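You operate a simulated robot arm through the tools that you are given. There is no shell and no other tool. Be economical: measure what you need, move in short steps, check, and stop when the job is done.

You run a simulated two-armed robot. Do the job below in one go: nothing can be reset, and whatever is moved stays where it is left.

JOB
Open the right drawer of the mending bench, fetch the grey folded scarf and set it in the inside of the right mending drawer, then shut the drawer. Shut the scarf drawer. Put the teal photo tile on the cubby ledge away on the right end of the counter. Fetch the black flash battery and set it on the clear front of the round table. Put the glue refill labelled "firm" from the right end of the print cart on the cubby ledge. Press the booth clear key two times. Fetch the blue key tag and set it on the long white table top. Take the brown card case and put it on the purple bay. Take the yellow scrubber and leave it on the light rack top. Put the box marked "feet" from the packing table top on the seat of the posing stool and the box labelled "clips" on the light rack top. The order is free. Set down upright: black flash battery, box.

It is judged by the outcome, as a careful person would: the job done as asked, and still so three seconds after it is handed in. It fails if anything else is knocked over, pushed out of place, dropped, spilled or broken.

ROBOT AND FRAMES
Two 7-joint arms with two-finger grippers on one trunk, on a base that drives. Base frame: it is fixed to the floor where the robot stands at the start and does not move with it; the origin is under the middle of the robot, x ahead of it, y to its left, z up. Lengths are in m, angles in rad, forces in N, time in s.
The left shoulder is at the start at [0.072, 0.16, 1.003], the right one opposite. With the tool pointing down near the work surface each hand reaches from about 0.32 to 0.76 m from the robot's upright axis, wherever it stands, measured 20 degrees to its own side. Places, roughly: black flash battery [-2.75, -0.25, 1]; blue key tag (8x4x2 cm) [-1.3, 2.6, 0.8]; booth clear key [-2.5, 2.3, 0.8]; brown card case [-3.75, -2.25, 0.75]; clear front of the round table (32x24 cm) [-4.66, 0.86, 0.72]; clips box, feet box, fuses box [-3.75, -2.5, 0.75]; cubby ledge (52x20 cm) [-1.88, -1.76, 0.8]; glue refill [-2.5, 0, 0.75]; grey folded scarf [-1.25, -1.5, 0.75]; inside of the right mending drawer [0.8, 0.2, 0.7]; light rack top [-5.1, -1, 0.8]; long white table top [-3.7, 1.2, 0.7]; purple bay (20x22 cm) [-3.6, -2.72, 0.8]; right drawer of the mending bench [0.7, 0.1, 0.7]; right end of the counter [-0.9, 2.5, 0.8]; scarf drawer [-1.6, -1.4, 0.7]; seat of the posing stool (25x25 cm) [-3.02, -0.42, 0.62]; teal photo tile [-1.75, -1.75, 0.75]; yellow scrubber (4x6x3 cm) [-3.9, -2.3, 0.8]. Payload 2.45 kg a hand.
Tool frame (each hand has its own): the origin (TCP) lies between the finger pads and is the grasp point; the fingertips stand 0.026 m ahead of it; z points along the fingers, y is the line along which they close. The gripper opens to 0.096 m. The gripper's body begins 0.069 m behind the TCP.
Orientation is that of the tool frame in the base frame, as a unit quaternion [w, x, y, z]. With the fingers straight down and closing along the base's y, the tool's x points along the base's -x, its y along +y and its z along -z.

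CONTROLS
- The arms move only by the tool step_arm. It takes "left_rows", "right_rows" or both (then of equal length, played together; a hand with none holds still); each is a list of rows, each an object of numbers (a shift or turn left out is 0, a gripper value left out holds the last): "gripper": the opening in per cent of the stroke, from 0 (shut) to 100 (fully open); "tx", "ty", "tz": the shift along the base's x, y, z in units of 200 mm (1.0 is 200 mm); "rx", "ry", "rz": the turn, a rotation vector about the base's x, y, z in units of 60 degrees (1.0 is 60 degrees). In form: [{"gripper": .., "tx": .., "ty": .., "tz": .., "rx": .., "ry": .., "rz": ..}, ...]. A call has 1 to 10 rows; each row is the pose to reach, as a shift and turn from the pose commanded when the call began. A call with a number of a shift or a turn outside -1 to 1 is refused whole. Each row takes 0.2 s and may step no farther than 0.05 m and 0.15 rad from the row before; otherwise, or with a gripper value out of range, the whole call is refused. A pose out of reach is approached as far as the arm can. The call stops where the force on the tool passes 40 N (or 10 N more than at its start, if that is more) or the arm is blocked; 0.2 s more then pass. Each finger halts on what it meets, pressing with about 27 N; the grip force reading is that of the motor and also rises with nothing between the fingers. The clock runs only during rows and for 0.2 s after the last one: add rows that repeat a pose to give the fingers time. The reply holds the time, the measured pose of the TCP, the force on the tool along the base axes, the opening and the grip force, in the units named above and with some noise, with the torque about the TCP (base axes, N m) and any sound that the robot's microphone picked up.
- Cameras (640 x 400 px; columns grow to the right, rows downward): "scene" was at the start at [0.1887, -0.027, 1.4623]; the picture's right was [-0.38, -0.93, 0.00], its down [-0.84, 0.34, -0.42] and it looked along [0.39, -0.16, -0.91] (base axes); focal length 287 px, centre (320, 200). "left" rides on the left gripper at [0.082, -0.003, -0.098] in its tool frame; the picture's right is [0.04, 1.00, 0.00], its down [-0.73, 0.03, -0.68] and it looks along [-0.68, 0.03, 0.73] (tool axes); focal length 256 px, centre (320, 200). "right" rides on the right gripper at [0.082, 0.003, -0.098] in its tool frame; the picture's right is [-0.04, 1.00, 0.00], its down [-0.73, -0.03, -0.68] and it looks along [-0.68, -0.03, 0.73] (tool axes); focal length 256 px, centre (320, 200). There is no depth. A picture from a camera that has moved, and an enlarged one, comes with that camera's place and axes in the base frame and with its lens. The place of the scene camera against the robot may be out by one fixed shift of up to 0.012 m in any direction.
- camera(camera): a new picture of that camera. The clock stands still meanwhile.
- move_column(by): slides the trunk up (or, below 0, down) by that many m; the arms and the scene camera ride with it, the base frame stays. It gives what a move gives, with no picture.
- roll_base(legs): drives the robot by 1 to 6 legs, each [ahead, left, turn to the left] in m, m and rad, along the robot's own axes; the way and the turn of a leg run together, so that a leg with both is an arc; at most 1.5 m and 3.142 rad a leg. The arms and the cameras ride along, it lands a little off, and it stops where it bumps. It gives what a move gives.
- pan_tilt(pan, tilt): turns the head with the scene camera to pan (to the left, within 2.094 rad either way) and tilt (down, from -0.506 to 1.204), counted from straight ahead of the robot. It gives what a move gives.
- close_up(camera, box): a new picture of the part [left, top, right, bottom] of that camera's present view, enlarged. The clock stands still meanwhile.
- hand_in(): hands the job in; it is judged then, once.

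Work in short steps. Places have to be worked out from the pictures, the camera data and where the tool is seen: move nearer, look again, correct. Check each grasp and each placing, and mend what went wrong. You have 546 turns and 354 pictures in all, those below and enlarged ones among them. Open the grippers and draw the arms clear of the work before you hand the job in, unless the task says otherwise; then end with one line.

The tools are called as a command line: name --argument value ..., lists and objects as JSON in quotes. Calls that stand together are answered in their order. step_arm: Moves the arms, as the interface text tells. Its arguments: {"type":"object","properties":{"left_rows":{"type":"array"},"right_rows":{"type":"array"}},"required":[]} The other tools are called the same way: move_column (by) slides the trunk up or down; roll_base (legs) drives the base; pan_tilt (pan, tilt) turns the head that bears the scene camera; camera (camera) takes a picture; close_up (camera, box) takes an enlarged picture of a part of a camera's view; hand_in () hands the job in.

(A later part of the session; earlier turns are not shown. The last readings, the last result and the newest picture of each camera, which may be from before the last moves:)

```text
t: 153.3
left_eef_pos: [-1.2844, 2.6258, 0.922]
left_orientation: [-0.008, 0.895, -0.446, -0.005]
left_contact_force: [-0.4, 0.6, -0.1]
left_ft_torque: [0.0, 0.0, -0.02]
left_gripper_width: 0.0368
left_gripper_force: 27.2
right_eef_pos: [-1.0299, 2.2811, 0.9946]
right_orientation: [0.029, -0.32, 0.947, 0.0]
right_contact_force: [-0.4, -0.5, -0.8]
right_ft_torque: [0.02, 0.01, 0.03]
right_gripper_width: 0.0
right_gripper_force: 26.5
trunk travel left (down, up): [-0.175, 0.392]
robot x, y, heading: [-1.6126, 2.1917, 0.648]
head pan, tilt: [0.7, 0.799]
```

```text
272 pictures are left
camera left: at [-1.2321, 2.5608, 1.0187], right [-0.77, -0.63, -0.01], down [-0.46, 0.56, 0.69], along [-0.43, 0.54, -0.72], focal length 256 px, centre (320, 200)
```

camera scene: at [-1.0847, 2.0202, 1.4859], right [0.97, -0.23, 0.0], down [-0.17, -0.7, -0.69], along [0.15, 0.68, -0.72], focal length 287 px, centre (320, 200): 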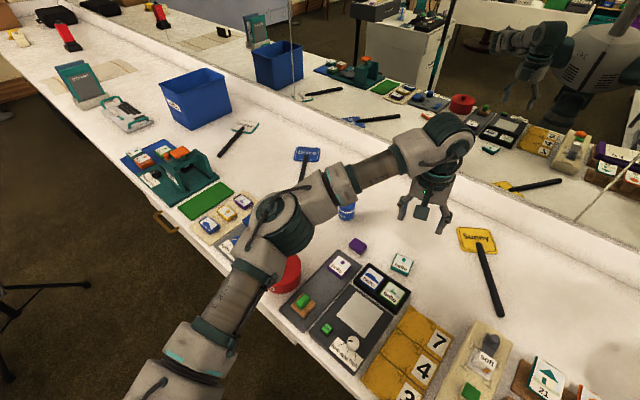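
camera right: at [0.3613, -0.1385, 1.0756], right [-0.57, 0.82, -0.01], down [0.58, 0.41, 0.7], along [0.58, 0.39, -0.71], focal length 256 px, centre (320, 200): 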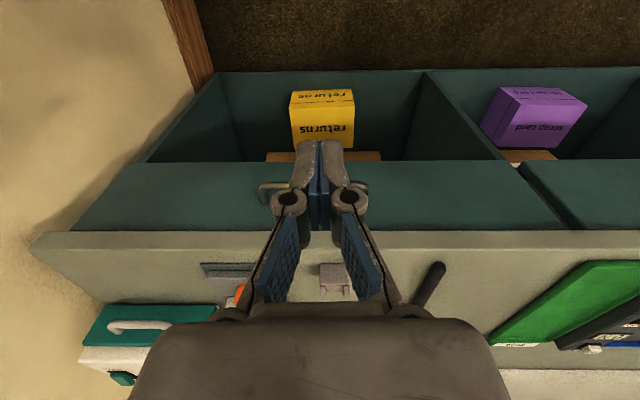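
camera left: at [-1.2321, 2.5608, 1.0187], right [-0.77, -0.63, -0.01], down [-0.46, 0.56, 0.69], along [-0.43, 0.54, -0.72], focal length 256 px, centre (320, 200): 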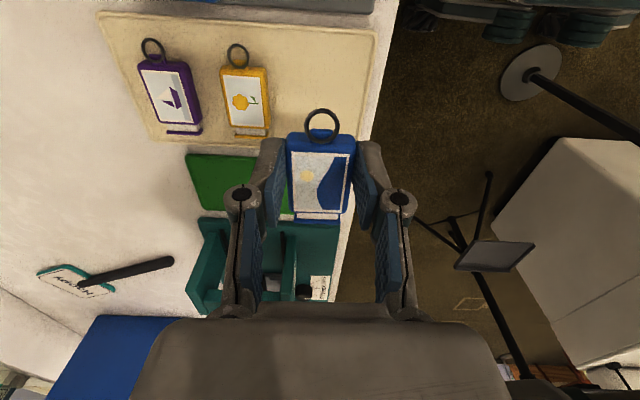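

Tag held. I raise and retract the hand, back off the counter and look toward the booth.

step_arm --left_rows '[{"tz": 0.2}, {"tz": 0.4}, {"tz": 0.6}, {"tz": 0.7, "tx": -0.13, "ty": -0.1}, {"tz": 0.7, "tx": -0.29, "ty": -0.22}, {"tz": 0.7, "tx": -0.45, "ty": -0.34}]'

roll_base --legs '[[-0.4, -0.3, 0]]'

pan_tilt --pan 1.7 --tilt 0.5

camera --camera "scene"

```text
t: 154.7
left_eef_pos: [-1.3756, 2.5595, 1.064]
left_orientation: [-0.008, 0.895, -0.446, -0.005]
left_contact_force: [-0.5, -0.2, 0.2]
left_ft_torque: [-0.01, 0.0, -0.01]
left_gripper_width: 0.0369
left_gripper_force: 26.9
right_eef_pos: [-1.0316, 2.2804, 0.995]
right_orientation: [0.029, -0.318, 0.948, 0.0]
right_contact_force: [0.3, -1.0, -0.1]
right_ft_torque: [0.02, -0.02, 0.01]
right_gripper_width: 0.0
right_gripper_force: 27.2
trunk travel left (down, up): [-0.175, 0.392]
robot x, y, heading: [-1.6157, 2.1918, 0.638]
head pan, tilt: [0.7, 0.799]
```

```text
t: 157.6
left_eef_pos: [-1.5211, 2.0952, 1.0624]
left_orientation: [-0.006, 0.896, -0.445, 0.0]
left_contact_force: [-0.3, -0.8, -0.4]
left_ft_torque: [0.02, 0.02, 0.0]
left_gripper_width: 0.0371
left_gripper_force: 27.0
right_eef_pos: [-1.1771, 1.8177, 0.9953]
right_orientation: [0.03, -0.321, 0.947, -0.003]
right_contact_force: [-0.4, -0.5, 0.7]
right_ft_torque: [-0.02, -0.02, 0.02]
right_gripper_width: 0.0003
right_gripper_force: 27.3
trunk travel left (down, up): [-0.175, 0.392]
robot x, y, heading: [-1.7579, 1.7195, 0.648]
head pan, tilt: [0.7, 0.799]
```

```text
t: 158.9
left_eef_pos: [-1.5183, 2.0854, 1.0655]
left_orientation: [-0.011, 0.896, -0.444, -0.005]
left_contact_force: [0.5, -1.4, -1.0]
left_ft_torque: [0.02, 0.01, -0.01]
left_gripper_width: 0.037
left_gripper_force: 27.5
right_eef_pos: [-1.174, 1.8077, 0.9946]
right_orientation: [0.031, -0.32, 0.947, 0.003]
right_contact_force: [-0.4, 0.1, 0.7]
right_ft_torque: [0.0, 0.02, 0.03]
right_gripper_width: 0.0
right_gripper_force: 26.9
trunk travel left (down, up): [-0.175, 0.392]
robot x, y, heading: [-1.7602, 1.7166, 0.648]
head pan, tilt: [1.7, 0.499]
```

```text
271 pictures are left
camera scene: at [-1.7127, 1.857, 1.5126], right [0.71, 0.7, 0.0], down [0.33, -0.34, -0.88], along [-0.62, 0.63, -0.48], focal length 287 px, centre (320, 200)
```

scene: 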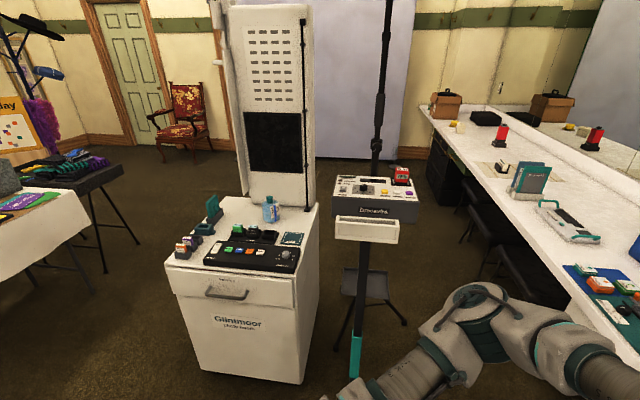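

The booth cabinet carries a control panel. I zoom in to find the "clear" key.

close_up --camera "scene" --box '[160, 190, 330, 290]'

close_up --camera "scene" --box '[325, 160, 425, 250]'

```text
3.76 times, centred on (245, 240) of scene
camera zoom: at [-1.7127, 1.857, 1.5126], right [0.71, 0.7, 0.0], down [0.33, -0.34, -0.88], along [-0.62, 0.63, -0.48], focal length 1082 px, centre (602, 49)
```

zoom: 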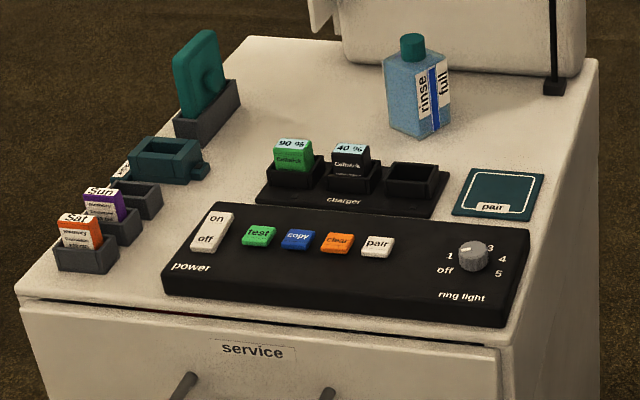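

```text
4.44 times, centred on (375, 205) of scene
camera zoom: at [-1.7127, 1.857, 1.5126], right [0.71, 0.7, 0.0], down [0.33, -0.34, -0.88], along [-0.62, 0.63, -0.48], focal length 1277 px, centre (76, 178)
```

zoom: 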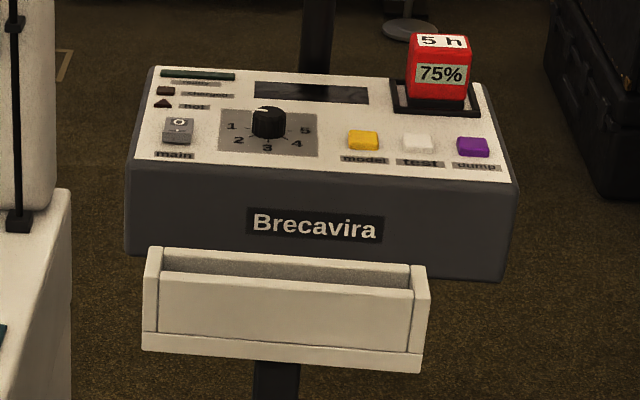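

The orange "clear" key is at about (-2.51, 2.29), and the booth front faces −v. I turn to face it and drive near.

roll_base --legs '[[0, 0, 1.568], [0.2, 0.37, 0]]'

pan_tilt --pan -0.1 --tilt 0.8

camera --camera "scene"

camera --camera "right"

```text
t: 165.3
left_eef_pos: [-2.5439, 1.885, 1.066]
left_orientation: [-0.004, 0.946, 0.325, -0.009]
left_contact_force: [-0.1, 0.2, -0.7]
left_ft_torque: [0.0, 0.01, 0.02]
left_gripper_width: 0.0366
left_gripper_force: 27.2
right_eef_pos: [-2.2715, 2.2334, 0.9975]
right_orientation: [-0.021, 0.899, -0.436, -0.022]
right_contact_force: [0.1, 0.2, 0.4]
right_ft_torque: [-0.01, 0.0, 0.01]
right_gripper_width: 0.0002
right_gripper_force: 26.9
trunk travel left (down, up): [-0.175, 0.392]
robot x, y, heading: [-2.1707, 1.6517, 2.231]
head pan, tilt: [1.7, 0.499]
```

```text
t: 167.1
left_eef_pos: [-2.5418, 1.8831, 1.0685]
left_orientation: [-0.007, 0.946, 0.325, -0.012]
left_contact_force: [-0.8, -0.3, -0.6]
left_ft_torque: [-0.01, -0.01, -0.01]
left_gripper_width: 0.0367
left_gripper_force: 28.0
right_eef_pos: [-2.2674, 2.2307, 0.9984]
right_orientation: [-0.021, 0.899, -0.437, -0.025]
right_contact_force: [-0.7, 0.2, -0.2]
right_ft_torque: [-0.02, 0.0, 0.01]
right_gripper_width: 0.0
right_gripper_force: 27.5
trunk travel left (down, up): [-0.175, 0.392]
robot x, y, heading: [-2.1701, 1.6519, 2.232]
head pan, tilt: [-0.099, 0.799]
```

```text
268 pictures are left
camera scene: at [-2.2946, 1.823, 1.4859], right [0.85, 0.53, 0.0], down [0.38, -0.61, -0.69], along [-0.37, 0.59, -0.72], focal length 287 px, centre (320, 200)
```

scene: 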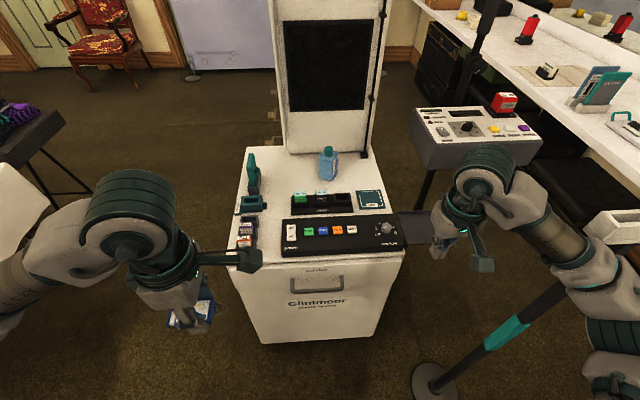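

```text
267 pictures are left
camera right: at [-2.2166, 2.1586, 1.092], right [-0.81, -0.59, -0.01], down [-0.41, 0.55, 0.72], along [-0.42, 0.59, -0.69], focal length 256 px, centre (320, 200)
```

right: 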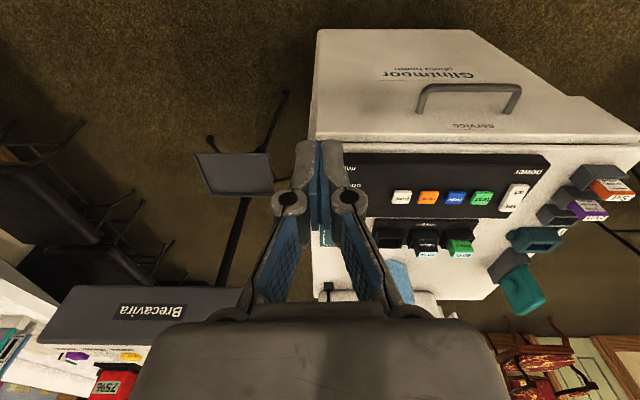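

Key near (-2.52, 2.293, ~0.81). A slim stand is close to my right elbow, so I shift left a little and forward before reaching.

roll_base --legs '[[0.0, 0.12, -0.015], [0.05, 0, 0]]'

step_arm --right_rows '[{"rx": -0.03, "ry": -0.013}, {"rx": -0.057, "ry": -0.026}]'

camera --camera "right"

```text
t: 168.9
left_eef_pos: [-2.6833, 1.8409, 1.0648]
left_orientation: [-0.008, 0.947, 0.32, -0.003]
left_contact_force: [-2.3, 0.1, -0.6]
left_ft_torque: [-0.02, -0.13, 0.01]
left_gripper_width: 0.0371
left_gripper_force: 26.9
right_eef_pos: [-2.4024, 2.1859, 1.0031]
right_orientation: [-0.031, 0.897, -0.441, -0.018]
right_contact_force: [-1.2, 0.6, -0.8]
right_ft_torque: [0.0, -0.05, -0.04]
right_gripper_width: 0.0
right_gripper_force: 26.9
trunk travel left (down, up): [-0.175, 0.392]
robot x, y, heading: [-2.2999, 1.6154, 2.216]
head pan, tilt: [-0.099, 0.799]
```

```text
t: 169.7
left_eef_pos: [-2.6887, 1.8247, 1.0685]
left_orientation: [-0.013, 0.946, 0.325, -0.003]
left_contact_force: [-1.8, -0.3, 0.4]
left_ft_torque: [-0.01, -0.07, 0.04]
left_gripper_width: 0.0368
left_gripper_force: 26.6
right_eef_pos: [-2.4096, 2.1698, 1.0091]
right_orientation: [-0.013, 0.899, -0.438, 0.002]
right_contact_force: [-0.4, -0.9, 0.4]
right_ft_torque: [0.08, -0.07, 0.02]
right_gripper_width: 0.0002
right_gripper_force: 27.5
trunk travel left (down, up): [-0.175, 0.392]
robot x, y, heading: [-2.311, 1.6081, 2.219]
head pan, tilt: [-0.099, 0.799]
stopped in row 2 (right hand): the arm was blocked; the commanded pose is now the measured one
```

```text
266 pictures are left
camera right: at [-2.3628, 2.1017, 1.1072], right [-0.81, -0.58, -0.02], down [-0.44, 0.58, 0.68], along [-0.39, 0.57, -0.73], focal length 256 px, centre (320, 200)
```

right: 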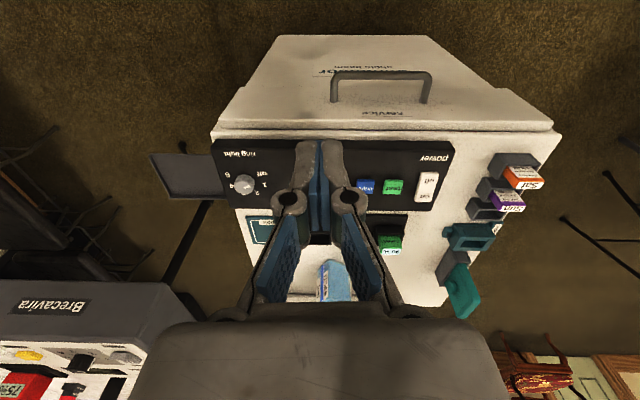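

"Blocked" was reported, so I check the right elbow against the stand.

pan_tilt --pan -0.9 --tilt 0.8

camera --camera "scene"

```text
t: 170.8
left_eef_pos: [-2.645, 1.8581, 1.075]
left_orientation: [-0.006, 0.947, 0.319, -0.023]
left_contact_force: [1.7, -0.2, -1.2]
left_ft_torque: [-0.01, 0.08, -0.01]
left_gripper_width: 0.0369
left_gripper_force: 27.3
right_eef_pos: [-2.3688, 2.201, 0.9948]
right_orientation: [0.008, 0.897, -0.442, -0.006]
right_contact_force: [0.1, 0.0, -0.5]
right_ft_torque: [-0.05, 0.04, -0.04]
right_gripper_width: 0.0002
right_gripper_force: 26.7
trunk travel left (down, up): [-0.175, 0.392]
robot x, y, heading: [-2.3012, 1.6146, 2.218]
head pan, tilt: [-0.901, 0.799]
```

```text
265 pictures are left
camera scene: at [-2.3365, 1.8138, 1.4844], right [0.97, -0.25, -0.01], down [-0.19, -0.71, -0.68], along [0.17, 0.66, -0.73], focal length 287 px, centre (320, 200)
```

scene: 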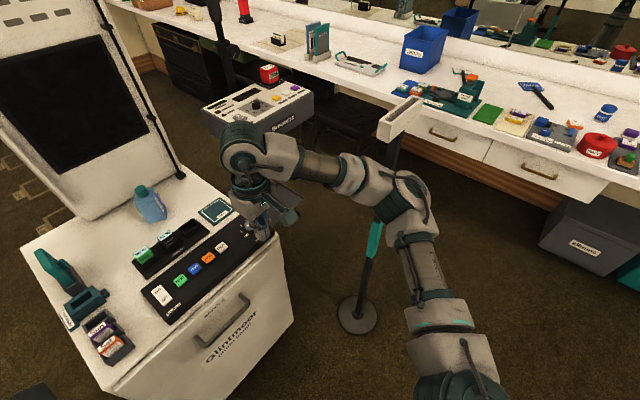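

The elbow is only some centimetres from the stand pole. I shift the base 12 cm left and slightly ahead for margin; the key stays in the right arm's reach.

roll_base --legs '[[0, 0.13, 0], [0.06, 0, 0]]'

camera --camera "scene"

camera --camera "right"

```text
t: 172.6
left_eef_pos: [-2.7948, 1.8234, 1.0718]
left_orientation: [-0.007, 0.947, 0.32, -0.018]
left_contact_force: [0.3, 0.2, -0.7]
left_ft_torque: [-0.04, 0.09, -0.02]
left_gripper_width: 0.0366
left_gripper_force: 27.2
right_eef_pos: [-2.5174, 2.1652, 0.9995]
right_orientation: [0.003, 0.897, -0.442, -0.003]
right_contact_force: [0.5, 1.0, -0.1]
right_ft_torque: [-0.05, 0.05, 0.01]
right_gripper_width: 0.0
right_gripper_force: 26.7
trunk travel left (down, up): [-0.175, 0.392]
robot x, y, heading: [-2.4403, 1.5835, 2.209]
head pan, tilt: [-0.901, 0.799]
```

```text
264 pictures are left
camera scene: at [-2.4939, 1.7705, 1.4858], right [0.97, -0.25, 0.0], down [-0.18, -0.7, -0.69], along [0.18, 0.67, -0.72], focal length 287 px, centre (320, 200)
```

scene: 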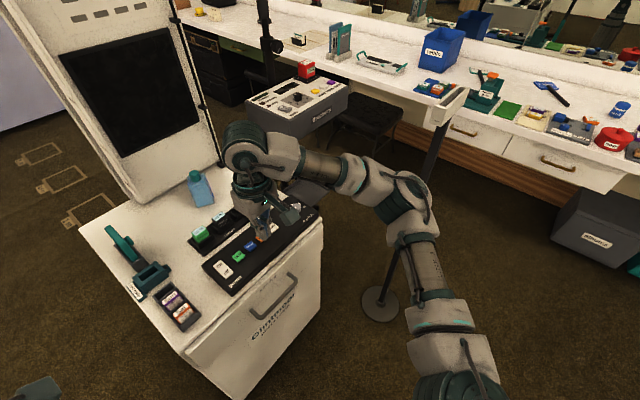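

```text
263 pictures are left
camera right: at [-2.4679, 2.0992, 1.0974], right [-0.82, -0.58, 0.01], down [-0.42, 0.6, 0.68], along [-0.4, 0.55, -0.73], focal length 256 px, centre (320, 200)
```

right: 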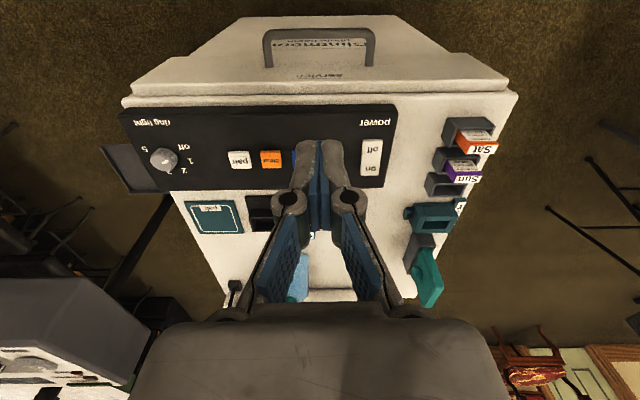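

Key at (-2.525, 2.293). I bring the closed fingertips above it.

step_arm --right_rows '[{"tx": -0.01, "ty": 0.2}, {"tx": -0.02, "ty": 0.4}, {"tx": -0.04, "ty": 0.62}, {"tx": -0.04, "ty": 0.62, "tz": -0.2}, {"tx": -0.04, "ty": 0.62, "tz": -0.4}, {"tx": -0.04, "ty": 0.62, "tz": -0.6}]'

camera --camera "right"

close_up --camera "scene" --box '[180, 150, 360, 270]'

```text
t: 174.0
left_eef_pos: [-2.8096, 1.8047, 1.0718]
left_orientation: [-0.011, 0.947, 0.321, -0.01]
left_contact_force: [0.0, 0.3, -0.5]
left_ft_torque: [-0.01, -0.01, 0.01]
left_gripper_width: 0.0369
left_gripper_force: 26.8
right_eef_pos: [-2.5372, 2.2742, 0.8856]
right_orientation: [-0.007, 0.898, -0.44, -0.002]
right_contact_force: [-0.6, 0.0, 0.5]
right_ft_torque: [0.0, -0.03, 0.02]
right_gripper_width: 0.0003
right_gripper_force: 26.9
trunk travel left (down, up): [-0.175, 0.392]
robot x, y, heading: [-2.4463, 1.5802, 2.216]
head pan, tilt: [-0.901, 0.799]
```

```text
262 pictures are left
camera right: at [-2.4896, 2.2068, 0.9835], right [-0.81, -0.58, -0.01], down [-0.43, 0.59, 0.69], along [-0.39, 0.56, -0.73], focal length 256 px, centre (320, 200)
```

right: 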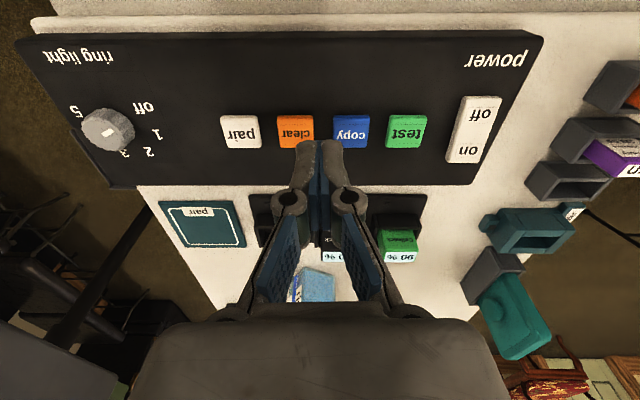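

```text
3.33 times, centred on (270, 210) of scene
camera zoom: at [-2.5172, 1.7542, 1.4866], right [0.97, -0.25, 0.01], down [-0.17, -0.69, -0.7], along [0.18, 0.68, -0.71], focal length 958 px, centre (487, 167)
```

zoom: 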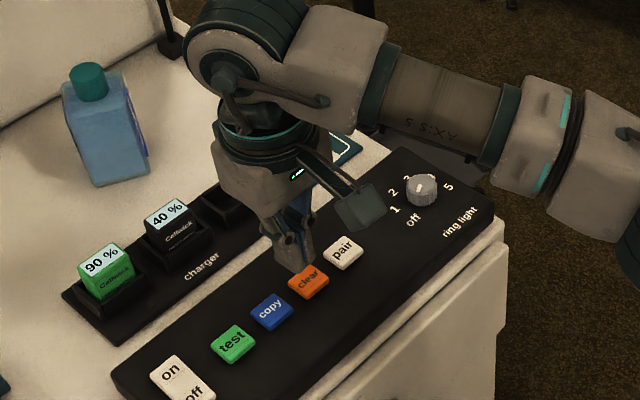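

Shift 2 cm onto the key, then descend in small steps and watch for force or sound.

step_arm --right_rows '[{"tx": 0.05, "ty": 0.095}, {"tx": 0.05, "ty": 0.095, "tz": -0.12}, {"tx": 0.05, "ty": 0.095, "tz": -0.18}, {"tx": 0.05, "ty": 0.095, "tz": -0.21}]'

camera --camera "right"

close_up --camera "scene" --box '[180, 150, 360, 270]'

```text
t: 175.0
left_eef_pos: [-2.8003, 1.8116, 1.0723]
left_orientation: [-0.01, 0.947, 0.321, -0.014]
left_contact_force: [-0.2, 0.6, 0.0]
left_ft_torque: [-0.04, -0.04, -0.02]
left_gripper_width: 0.0368
left_gripper_force: 27.2
right_eef_pos: [-2.5198, 2.2998, 0.8411]
right_orientation: [-0.002, 0.897, -0.441, -0.002]
right_contact_force: [-0.3, 0.5, -0.1]
right_ft_torque: [0.0, 0.01, 0.06]
right_gripper_width: 0.0001
right_gripper_force: 27.4
trunk travel left (down, up): [-0.175, 0.392]
robot x, y, heading: [-2.4432, 1.5816, 2.217]
head pan, tilt: [-0.901, 0.799]
```

```text
260 pictures are left
camera right: at [-2.4707, 2.2321, 0.9399], right [-0.82, -0.58, 0.0], down [-0.42, 0.59, 0.68], along [-0.39, 0.56, -0.73], focal length 256 px, centre (320, 200)
```

right: 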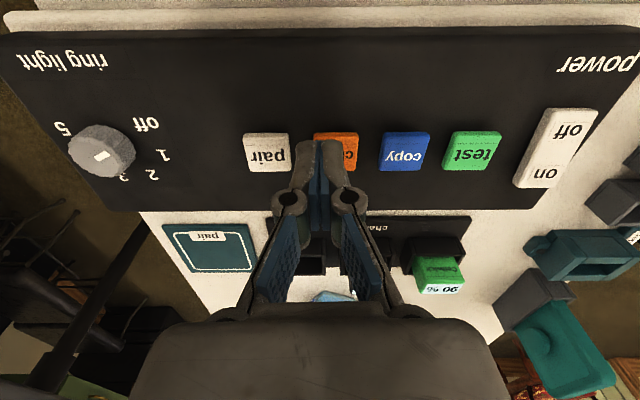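

```text
3.33 times, centred on (270, 210) of scene
camera zoom: at [-2.509, 1.76, 1.4864], right [0.97, -0.25, 0.01], down [-0.18, -0.69, -0.7], along [0.18, 0.67, -0.72], focal length 958 px, centre (487, 167)
```

zoom: 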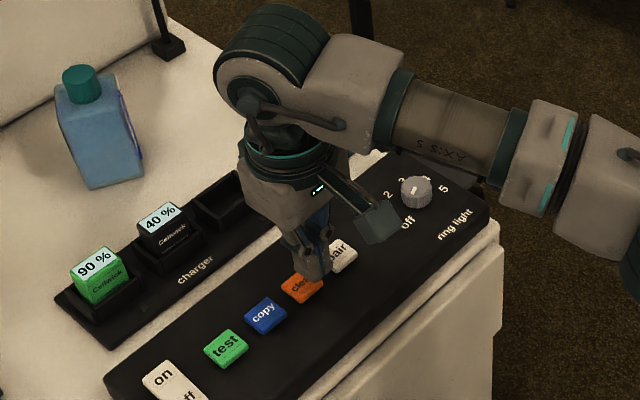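

I centre 7 mm more and press down slowly.

step_arm --right_rows '[{"tx": -0.035, "ty": -0.035}, {"tx": -0.035, "ty": -0.035}, {"tx": -0.035, "ty": -0.035, "tz": -0.02}, {"tx": -0.035, "ty": -0.035, "tz": -0.04}, {"tx": -0.035, "ty": -0.035, "tz": -0.06}]'

camera --camera "right"

```text
t: 176.2
left_eef_pos: [-2.792, 1.8187, 1.0737]
left_orientation: [-0.009, 0.947, 0.32, -0.019]
left_contact_force: [0.8, 0.7, 0.0]
left_ft_torque: [-0.04, 0.01, -0.01]
left_gripper_width: 0.0369
left_gripper_force: 26.9
right_eef_pos: [-2.5187, 2.2981, 0.827]
right_orientation: [0.002, 0.897, -0.442, -0.004]
right_contact_force: [0.6, 0.5, -0.4]
right_ft_torque: [-0.04, 0.03, 0.0]
right_gripper_width: 0.0001
right_gripper_force: 27.1
trunk travel left (down, up): [-0.175, 0.392]
robot x, y, heading: [-2.4376, 1.5819, 2.215]
head pan, tilt: [-0.901, 0.799]
```

```text
258 pictures are left
camera right: at [-2.4704, 2.2311, 0.9251], right [-0.82, -0.58, 0.01], down [-0.42, 0.6, 0.68], along [-0.4, 0.56, -0.73], focal length 256 px, centre (320, 200)
```

right: 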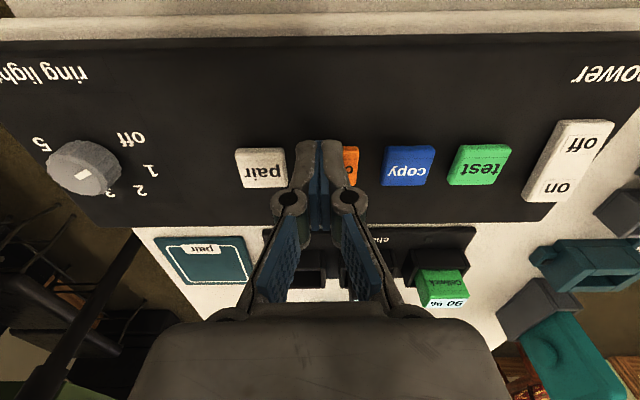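

The base still sways slightly after driving; I correct again by the seen offset and continue pressing.

step_arm --right_rows '[{"tx": -0.035, "ty": -0.03}, {"tx": -0.035, "ty": -0.03}, {"tx": -0.035, "ty": -0.03}]'

camera --camera "right"

```text
t: 177.0
left_eef_pos: [-2.7911, 1.8194, 1.0733]
left_orientation: [-0.008, 0.947, 0.32, -0.018]
left_contact_force: [0.5, 1.3, -1.4]
left_ft_torque: [-0.01, 0.02, 0.03]
left_gripper_width: 0.0368
left_gripper_force: 27.5
right_eef_pos: [-2.5269, 2.2922, 0.8269]
right_orientation: [0.002, 0.897, -0.442, -0.004]
right_contact_force: [1.1, 0.1, 0.7]
right_ft_torque: [0.04, 0.04, -0.02]
right_gripper_width: 0.0
right_gripper_force: 27.0
trunk travel left (down, up): [-0.175, 0.392]
robot x, y, heading: [-2.44, 1.5855, 2.211]
head pan, tilt: [-0.901, 0.799]
```

```text
257 pictures are left
camera right: at [-2.4779, 2.2252, 0.9255], right [-0.82, -0.58, 0.01], down [-0.42, 0.6, 0.68], along [-0.4, 0.56, -0.73], focal length 256 px, centre (320, 200)
```

right: 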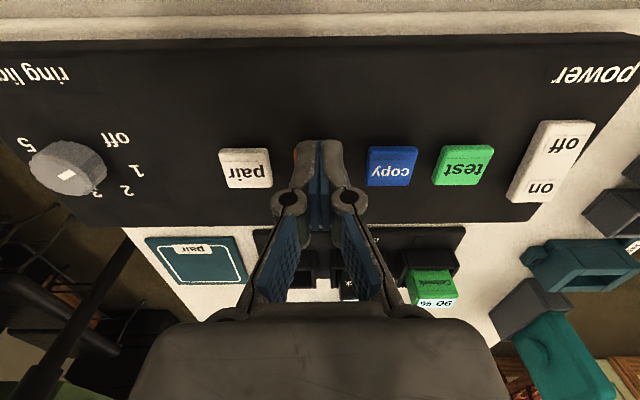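

Now exactly over the key. Press down in 4 mm steps.

step_arm --right_rows '[{"tz": -0.02}, {"tz": -0.04}, {"tz": -0.06}, {"tz": -0.08}, {"tz": -0.1}]'

```text
t: 178.1
left_eef_pos: [-2.7958, 1.8111, 1.0745]
left_orientation: [-0.012, 0.947, 0.321, -0.015]
left_contact_force: [-0.6, -0.4, 0.1]
left_ft_torque: [-0.02, -0.02, 0.04]
left_gripper_width: 0.0368
left_gripper_force: 26.9
right_eef_pos: [-2.533, 2.2875, 0.8215]
right_orientation: [-0.003, 0.898, -0.44, -0.013]
right_contact_force: [-0.4, -8.4, 18.2]
right_ft_torque: [-0.21, -0.06, -0.03]
right_gripper_width: 0.0003
right_gripper_force: 28.2
trunk travel left (down, up): [-0.175, 0.392]
robot x, y, heading: [-2.4418, 1.583, 2.218]
head pan, tilt: [-0.901, 0.799]
heard: click
stopped in row 5 (right hand): the force on the tool passed its limit at 44 N (the readings are from after the stop); the commanded pose is now the measured one
```

One click heard. I lift 2 cm (re-centring slightly) and press once more.

step_arm --right_rows '[{"tz": 0.05}, {"tz": 0.1, "tx": 0.02, "ty": 0.02}, {"tz": 0.1, "tx": 0.02, "ty": 0.02}]'

camera --camera "right"

```text
t: 178.9
left_eef_pos: [-2.7958, 1.8119, 1.0748]
left_orientation: [-0.01, 0.947, 0.321, -0.015]
left_contact_force: [-0.2, -0.7, -0.9]
left_ft_torque: [0.04, -0.03, -0.01]
left_gripper_width: 0.0368
left_gripper_force: 26.4
right_eef_pos: [-2.5269, 2.2932, 0.8383]
right_orientation: [-0.003, 0.897, -0.441, -0.011]
right_contact_force: [-0.1, 0.0, 0.3]
right_ft_torque: [0.04, -0.03, -0.05]
right_gripper_width: 0.0
right_gripper_force: 28.6
trunk travel left (down, up): [-0.175, 0.392]
robot x, y, heading: [-2.4428, 1.5825, 2.217]
head pan, tilt: [-0.901, 0.799]
```

```text
256 pictures are left
camera right: at [-2.4784, 2.2248, 0.9363], right [-0.82, -0.58, 0.0], down [-0.41, 0.59, 0.69], along [-0.4, 0.56, -0.72], focal length 256 px, centre (320, 200)
```

right: 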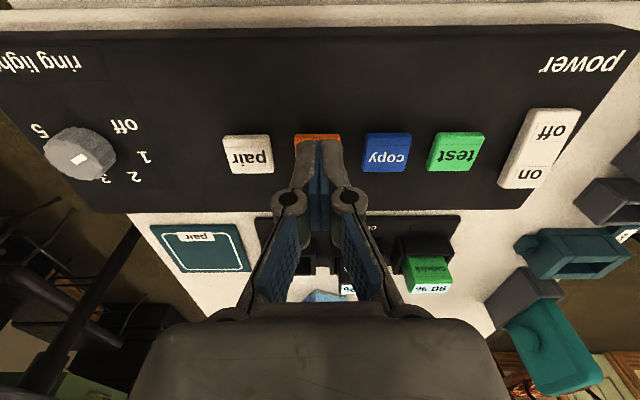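

Centred again. Second press.

step_arm --right_rows '[{"tz": -0.03}, {"tz": -0.06}, {"tz": -0.08}, {"tz": -0.1}, {"tz": -0.12}, {"tz": -0.14}, {"tz": -0.16}]'

```text
t: 180.3
left_eef_pos: [-2.793, 1.8087, 1.0756]
left_orientation: [-0.014, 0.947, 0.319, -0.016]
left_contact_force: [-1.0, 0.6, -0.2]
left_ft_torque: [0.0, -0.03, 0.0]
left_gripper_width: 0.0368
left_gripper_force: 27.0
right_eef_pos: [-2.5262, 2.2938, 0.8221]
right_orientation: [-0.006, 0.897, -0.442, -0.018]
right_contact_force: [4.0, -6.8, 15.4]
right_ft_torque: [-0.17, -0.13, 0.0]
right_gripper_width: 0.0059
right_gripper_force: 28.6
trunk travel left (down, up): [-0.175, 0.392]
robot x, y, heading: [-2.4472, 1.5869, 2.218]
head pan, tilt: [-0.901, 0.799]
heard: click
stopped in row 6 (right hand): the force on the tool passed its limit at 44 N (the readings are from after the stop); the commanded pose is now the measured one
```

Second click. I lift the hand up and back.

step_arm --right_rows '[{"tz": 0.1}, {"tz": 0.3}, {"tz": 0.5}, {"tz": 0.7}, {"tz": 0.8, "tx": 0.1, "ty": -0.14}, {"tz": 0.85, "tx": 0.22, "ty": -0.3}, {"tz": 0.9, "tx": 0.34, "ty": -0.46}, {"tz": 0.95, "tx": 0.46, "ty": -0.6}]'

pan_tilt --pan 1.5 --tilt 0.45

camera --camera "scene"

```text
t: 182.1
left_eef_pos: [-2.7923, 1.8098, 1.0765]
left_orientation: [-0.013, 0.947, 0.322, -0.017]
left_contact_force: [0.3, -0.6, -0.4]
left_ft_torque: [0.08, -0.01, 0.0]
left_gripper_width: 0.0368
left_gripper_force: 26.8
right_eef_pos: [-2.4341, 2.1723, 1.012]
right_orientation: [-0.005, 0.897, -0.442, -0.018]
right_contact_force: [0.2, -0.3, 0.2]
right_ft_torque: [0.02, 0.03, -0.01]
right_gripper_width: 0.0
right_gripper_force: 28.4
trunk travel left (down, up): [-0.175, 0.392]
robot x, y, heading: [-2.4416, 1.5864, 2.218]
head pan, tilt: [-0.901, 0.799]
```

```text
t: 184.3
left_eef_pos: [-2.7932, 1.8102, 1.0754]
left_orientation: [-0.012, 0.947, 0.321, -0.018]
left_contact_force: [-0.1, 0.3, -0.2]
left_ft_torque: [0.03, 0.01, -0.01]
left_gripper_width: 0.0371
left_gripper_force: 27.2
right_eef_pos: [-2.4354, 2.1734, 1.0114]
right_orientation: [-0.006, 0.897, -0.442, -0.018]
right_contact_force: [0.1, -0.3, -0.2]
right_ft_torque: [-0.02, 0.03, 0.01]
right_gripper_width: 0.0
right_gripper_force: 28.3
trunk travel left (down, up): [-0.175, 0.392]
robot x, y, heading: [-2.4449, 1.5825, 2.216]
head pan, tilt: [1.499, 0.45]
```

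```text
255 pictures are left
camera scene: at [-2.5976, 1.6383, 1.5169], right [-0.54, 0.84, 0.0], down [0.37, 0.23, -0.9], along [-0.76, -0.49, -0.43], focal length 287 px, centre (320, 200)
```

scene: 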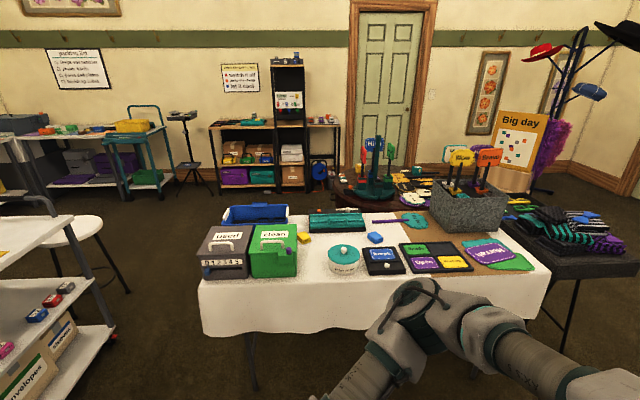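

The long white table faces me on the left. I turn to face it and approach 0.3 m.

roll_base --legs '[[0, 0, 1.571], [0.35, 0, 0]]'

pan_tilt --pan 0.0 --tilt 0.75

camera --camera "scene"

```text
t: 190.4
left_eef_pos: [-2.9552, 1.0268, 1.0761]
left_orientation: [0.004, 0.445, 0.895, -0.02]
left_contact_force: [-0.7, 0.8, -0.7]
left_ft_torque: [-0.01, 0.01, -0.01]
left_gripper_width: 0.0371
left_gripper_force: 27.3
right_eef_pos: [-3.3164, 1.3847, 1.0109]
right_orientation: [0.009, 0.948, 0.318, -0.016]
right_contact_force: [0.0, -0.4, 0.1]
right_ft_torque: [0.01, 0.01, -0.02]
right_gripper_width: 0.0001
right_gripper_force: 28.6
trunk travel left (down, up): [-0.175, 0.392]
robot x, y, heading: [-2.7277, 1.3738, -2.499]
head pan, tilt: [1.499, 0.45]
```

```text
t: 192.0
left_eef_pos: [-2.9527, 1.0283, 1.0781]
left_orientation: [0.003, 0.445, 0.895, -0.022]
left_contact_force: [0.2, -0.8, -0.2]
left_ft_torque: [0.04, 0.04, 0.0]
left_gripper_width: 0.037
left_gripper_force: 27.2
right_eef_pos: [-3.3136, 1.3886, 1.0148]
right_orientation: [0.009, 0.948, 0.319, -0.018]
right_contact_force: [0.9, -0.1, -0.4]
right_ft_torque: [-0.02, 0.02, 0.01]
right_gripper_width: 0.0
right_gripper_force: 28.5
trunk travel left (down, up): [-0.175, 0.392]
robot x, y, heading: [-2.7229, 1.3711, -2.5]
head pan, tilt: [0.0, 0.75]
```

```text
254 pictures are left
camera scene: at [-2.8988, 1.2455, 1.49], right [-0.6, 0.8, 0.0], down [0.55, 0.41, -0.73], along [-0.58, -0.44, -0.69], focal length 287 px, centre (320, 200)
```

scene: 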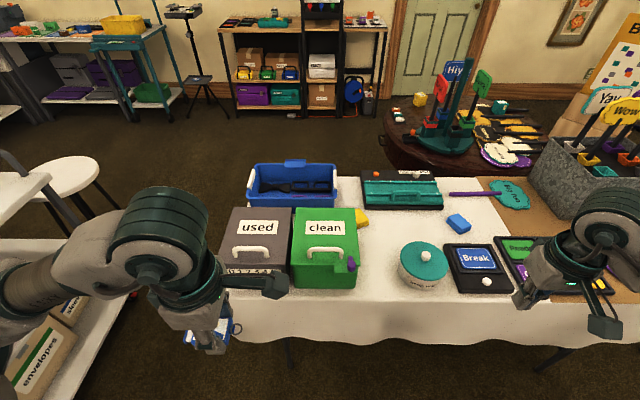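

The free area lies between the green box and the teal puck, near (-3.51, 1.07). I pull the right hand back, then shift right and closer.

step_arm --right_rows '[{"tx": 0.16, "ty": 0.12}, {"tx": 0.32, "ty": 0.24}, {"tx": 0.48, "ty": 0.36}, {"tx": 0.64, "ty": 0.48}, {"tx": 0.75, "ty": 0.56}]'

roll_base --legs '[[0.2, -0.28, 0]]'

camera --camera "scene"

camera --camera "left"

```text
t: 193.2
left_eef_pos: [-2.9529, 1.0274, 1.0779]
left_orientation: [0.003, 0.444, 0.896, -0.022]
left_contact_force: [-0.5, -0.2, -1.2]
left_ft_torque: [-0.01, 0.05, -0.04]
left_gripper_width: 0.0368
left_gripper_force: 27.1
right_eef_pos: [-3.1614, 1.4885, 1.009]
right_orientation: [0.008, 0.948, 0.319, -0.017]
right_contact_force: [0.2, 0.0, 0.0]
right_ft_torque: [0.0, -0.01, -0.01]
right_gripper_width: 0.0
right_gripper_force: 28.2
right hand out of reach, approached as far as the arm can: row 5
trunk travel left (down, up): [-0.175, 0.392]
robot x, y, heading: [-2.7287, 1.3733, -2.505]
head pan, tilt: [0.0, 0.75]
```

```text
t: 195.4
left_eef_pos: [-3.2734, 1.1191, 1.0769]
left_orientation: [0.0, 0.444, 0.896, -0.02]
left_contact_force: [0.7, -0.7, 0.1]
left_ft_torque: [0.04, 0.0, 0.02]
left_gripper_width: 0.0368
left_gripper_force: 26.8
right_eef_pos: [-3.4844, 1.5801, 1.0115]
right_orientation: [0.005, 0.947, 0.32, -0.019]
right_contact_force: [0.0, -0.5, -0.7]
right_ft_torque: [0.02, -0.02, 0.0]
right_gripper_width: 0.0
right_gripper_force: 28.0
trunk travel left (down, up): [-0.175, 0.392]
robot x, y, heading: [-3.0517, 1.4749, -2.497]
head pan, tilt: [0.0, 0.75]
```

```text
253 pictures are left
camera scene: at [-3.2156, 1.333, 1.4901], right [-0.6, 0.8, 0.01], down [0.55, 0.41, -0.73], along [-0.59, -0.43, -0.69], focal length 287 px, centre (320, 200)
```

scene: 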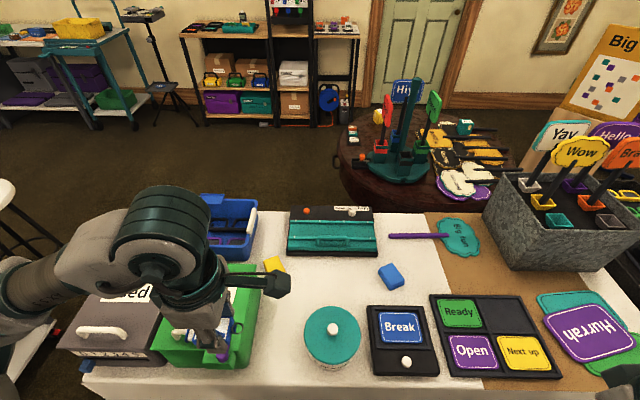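

```text
252 pictures are left
camera left: at [-3.3228, 1.1856, 1.1733], right [0.77, 0.64, -0.04], down [0.48, -0.54, 0.69], along [0.42, -0.55, -0.72], focal length 256 px, centre (320, 200)
```

left: 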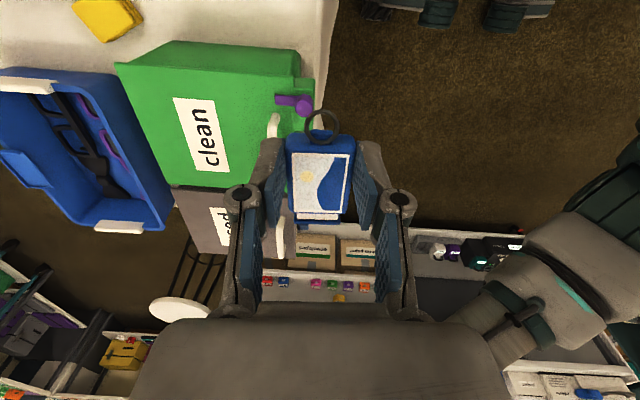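

Free zone centre is near (-3.609, 1.087). I carry the tag there at height, then look.

step_arm --left_rows '[{"tx": -0.2, "ty": -0.02, "rx": 0.034, "ry": -0.017}, {"tx": -0.4, "ty": -0.04, "rx": 0.034, "ry": -0.017}, {"tx": -0.6, "ty": -0.06, "rx": 0.034, "ry": -0.017}, {"tx": -0.8, "ty": -0.08, "rx": 0.034, "ry": -0.017}, {"tx": -1.0, "ty": -0.1, "rx": 0.034, "ry": -0.017}]'

step_arm --left_rows '[{"tx": -0.2, "ty": -0.02}, {"tx": -0.4, "ty": -0.04}, {"tx": -0.6, "ty": -0.06}, {"tx": -0.68, "ty": -0.06, "tz": -0.2}, {"tx": -0.68, "ty": -0.06, "tz": -0.4}, {"tx": -0.68, "ty": -0.06, "tz": -0.6}]'

camera --camera "left"

camera --camera "scene"

```text
t: 196.6
left_eef_pos: [-3.4833, 1.1158, 1.0816]
left_orientation: [0.006, 0.445, 0.895, -0.006]
left_contact_force: [-0.6, 0.6, 0.1]
left_ft_torque: [0.0, -0.04, 0.01]
left_gripper_width: 0.037
left_gripper_force: 26.8
right_eef_pos: [-3.4921, 1.5963, 1.007]
right_orientation: [0.013, 0.947, 0.319, -0.018]
right_contact_force: [0.2, 0.8, -0.2]
right_ft_torque: [0.01, 0.03, 0.03]
right_gripper_width: 0.0
right_gripper_force: 28.3
trunk travel left (down, up): [-0.175, 0.392]
robot x, y, heading: [-3.0502, 1.4732, -2.505]
head pan, tilt: [0.0, 0.75]
```

```text
t: 198.0
left_eef_pos: [-3.6008, 1.0997, 0.954]
left_orientation: [0.003, 0.444, 0.896, -0.003]
left_contact_force: [0.4, 0.5, 0.3]
left_ft_torque: [0.02, 0.0, -0.01]
left_gripper_width: 0.037
left_gripper_force: 27.1
left hand out of reach, approached as far as the arm can: row 2, 3, 4, 5, 6
right_eef_pos: [-3.4873, 1.5913, 1.0092]
right_orientation: [0.01, 0.947, 0.319, -0.019]
right_contact_force: [0.6, -0.6, -0.2]
right_ft_torque: [0.05, 0.03, 0.0]
right_gripper_width: 0.0
right_gripper_force: 28.7
trunk travel left (down, up): [-0.175, 0.392]
robot x, y, heading: [-3.0518, 1.4705, -2.501]
head pan, tilt: [0.0, 0.75]
```

```text
251 pictures are left
camera left: at [-3.6515, 1.1635, 1.0516], right [0.77, 0.64, 0.0], down [0.47, -0.56, 0.69], along [0.43, -0.53, -0.73], focal length 256 px, centre (320, 200)
```

left: 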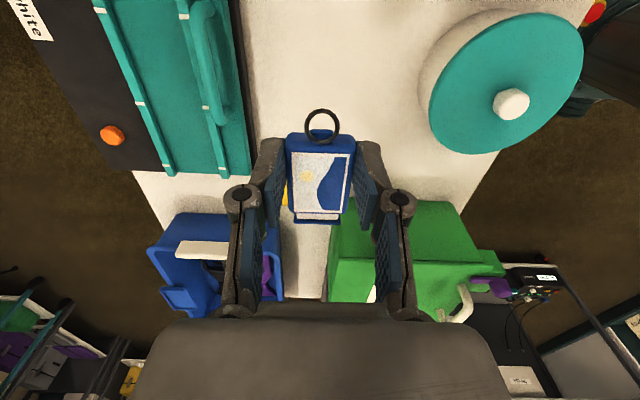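

```text
250 pictures are left
camera scene: at [-3.2256, 1.3438, 1.4899], right [-0.6, 0.8, 0.0], down [0.55, 0.41, -0.73], along [-0.58, -0.44, -0.69], focal length 287 px, centre (320, 200)
```

scene: 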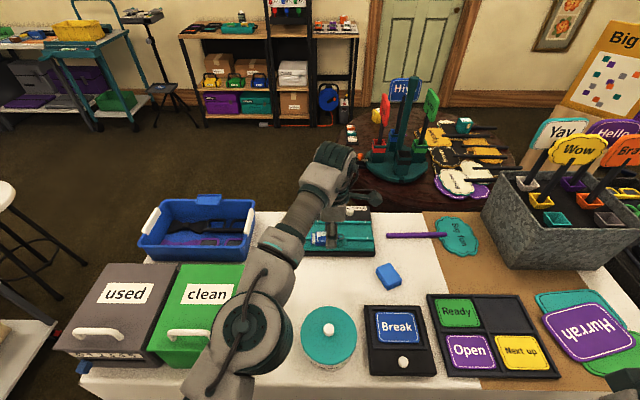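

Directly below the tag is the clear white area. I lower it straight down until contact.

step_arm --left_rows '[{"tz": -0.2}, {"tz": -0.4}, {"tz": -0.6}, {"tz": -0.75}, {"tz": -0.82}, {"tz": -0.88}, {"tz": -0.94}, {"tz": -1.0}]'

camera --camera "left"

```text
t: 199.8
left_eef_pos: [-3.5986, 1.099, 0.7662]
left_orientation: [0.006, 0.444, 0.896, -0.009]
left_contact_force: [13.5, -2.8, 20.3]
left_ft_torque: [0.33, -0.63, -0.36]
left_gripper_width: 0.0372
left_gripper_force: 27.2
right_eef_pos: [-3.4868, 1.5952, 1.0103]
right_orientation: [0.013, 0.947, 0.319, -0.02]
right_contact_force: [-1.0, 0.6, 0.3]
right_ft_torque: [0.01, -0.07, 0.03]
right_gripper_width: 0.0001
right_gripper_force: 28.7
trunk travel left (down, up): [-0.175, 0.392]
robot x, y, heading: [-3.0499, 1.4739, -2.498]
head pan, tilt: [0.0, 0.75]
stopped in row 8 (left hand): the force on the tool passed its limit at 52 N (the readings are from after the stop); the commanded pose is now the measured one
```

```text
249 pictures are left
camera left: at [-3.6485, 1.1629, 0.8629], right [0.77, 0.64, -0.01], down [0.47, -0.55, 0.69], along [0.43, -0.54, -0.72], focal length 256 px, centre (320, 200)
```

left: 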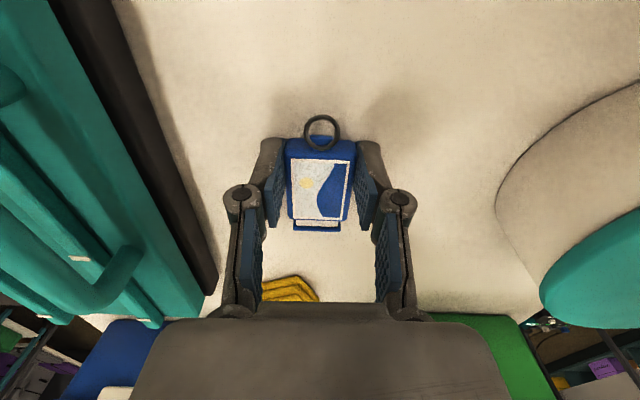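

On the table. I open modestly and rise.

step_arm --left_rows '[{"gripper": 58}, {"gripper": 58}, {"gripper": 58}, {"tz": 0.15}, {"tz": 0.35}, {"tz": 0.55}, {"tz": 0.75}, {"tz": 0.95}]'

camera --camera "left"

```text
t: 201.6
left_eef_pos: [-3.598, 1.0976, 0.9564]
left_orientation: [0.003, 0.443, 0.896, -0.007]
left_contact_force: [1.0, 0.2, -0.4]
left_ft_torque: [-0.04, 0.03, 0.0]
left_gripper_width: 0.0558
left_gripper_force: 0.1
right_eef_pos: [-3.4847, 1.5931, 1.0103]
right_orientation: [0.011, 0.947, 0.319, -0.021]
right_contact_force: [-0.6, 0.0, -0.9]
right_ft_torque: [-0.01, 0.02, 0.02]
right_gripper_width: 0.0
right_gripper_force: 28.0
trunk travel left (down, up): [-0.175, 0.392]
robot x, y, heading: [-3.0539, 1.4752, -2.496]
head pan, tilt: [0.0, 0.75]
```

```text
248 pictures are left
camera left: at [-3.6502, 1.1625, 1.0532], right [0.77, 0.64, -0.01], down [0.47, -0.55, 0.69], along [0.43, -0.53, -0.73], focal length 256 px, centre (320, 200)
```

left: 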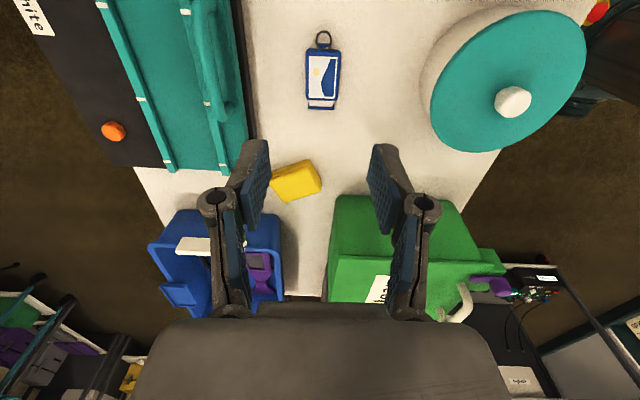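

Tag placed. I retract the left hand, unroll it, and look toward the print cart on the left.

step_arm --left_rows '[{"tz": 0.2}, {"tz": 0.4}, {"tz": 0.55, "tx": 0.1, "ty": 0.07, "rz": -0.13}, {"tz": 0.55, "tx": 0.24, "ty": 0.18, "rz": -0.26}, {"tz": 0.55, "tx": 0.38, "ty": 0.28, "rz": -0.39}, {"tz": 0.55, "tx": 0.52, "ty": 0.39, "rz": -0.52}, {"tz": 0.55, "tx": 0.66, "ty": 0.5, "rz": -0.65}, {"tz": 0.55, "tx": 0.8, "ty": 0.6, "rz": -0.78}, {"tz": 0.55, "tx": 0.94, "ty": 0.7, "rz": -0.91}]'

step_arm --left_rows '[{"rz": -0.13, "gripper": 100}, {"rz": -0.26}, {"rz": -0.39}, {"rz": -0.52}, {"rz": -0.59}]'

pan_tilt --pan 1.0 --tilt 0.5

camera --camera "scene"

```text
t: 203.6
left_eef_pos: [-3.556, 1.1714, 1.1021]
left_orientation: [-0.002, 0.806, 0.592, -0.008]
left_contact_force: [-0.2, -0.8, 0.1]
left_ft_torque: [-0.03, -0.03, 0.04]
left_gripper_width: 0.0558
left_gripper_force: 0.0
left hand out of reach, approached as far as the arm can: row 1, 2, 3, 4, 5, 6, 7, 8, 9
right_eef_pos: [-3.4845, 1.5933, 1.0111]
right_orientation: [0.011, 0.948, 0.319, -0.02]
right_contact_force: [0.3, -0.2, 0.7]
right_ft_torque: [0.02, -0.02, 0.01]
right_gripper_width: 0.0
right_gripper_force: 28.0
trunk travel left (down, up): [-0.175, 0.392]
robot x, y, heading: [-3.0514, 1.4703, -2.5]
head pan, tilt: [0.0, 0.75]
```

```text
t: 204.8
left_eef_pos: [-3.5542, 1.1708, 1.1023]
left_orientation: [-0.003, 0.947, 0.32, -0.006]
left_contact_force: [-0.1, -0.1, -1.3]
left_ft_torque: [0.03, -0.01, 0.01]
left_gripper_width: 0.096
left_gripper_force: 0.1
left hand out of reach, approached as far as the arm can: row 1
right_eef_pos: [-3.4846, 1.5911, 1.0102]
right_orientation: [0.011, 0.947, 0.319, -0.021]
right_contact_force: [0.4, -0.4, 0.1]
right_ft_torque: [-0.03, -0.01, 0.0]
right_gripper_width: 0.0
right_gripper_force: 28.8
trunk travel left (down, up): [-0.175, 0.392]
robot x, y, heading: [-3.0549, 1.4715, -2.499]
head pan, tilt: [0.0, 0.75]
```

```text
t: 206.1
left_eef_pos: [-3.5542, 1.1699, 1.1017]
left_orientation: [-0.003, 0.947, 0.321, -0.006]
left_contact_force: [0.7, 0.2, 0.2]
left_ft_torque: [-0.01, -0.02, -0.03]
left_gripper_width: 0.0959
left_gripper_force: 0.1
right_eef_pos: [-3.4853, 1.592, 1.0108]
right_orientation: [0.012, 0.948, 0.318, -0.02]
right_contact_force: [-0.4, -0.6, 0.2]
right_ft_torque: [0.02, -0.01, -0.03]
right_gripper_width: 0.0001
right_gripper_force: 27.9
trunk travel left (down, up): [-0.175, 0.392]
robot x, y, heading: [-3.0561, 1.4738, -2.503]
head pan, tilt: [1.0, 0.499]
```

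```text
247 pictures are left
camera scene: at [-3.1534, 1.3044, 1.5124], right [-1.0, -0.07, -0.01], down [-0.03, 0.48, -0.88], along [0.06, -0.88, -0.48], focal length 287 px, centre (320, 200)
```

scene: 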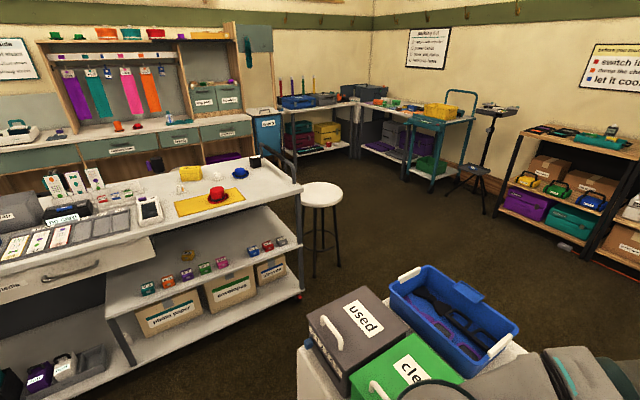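

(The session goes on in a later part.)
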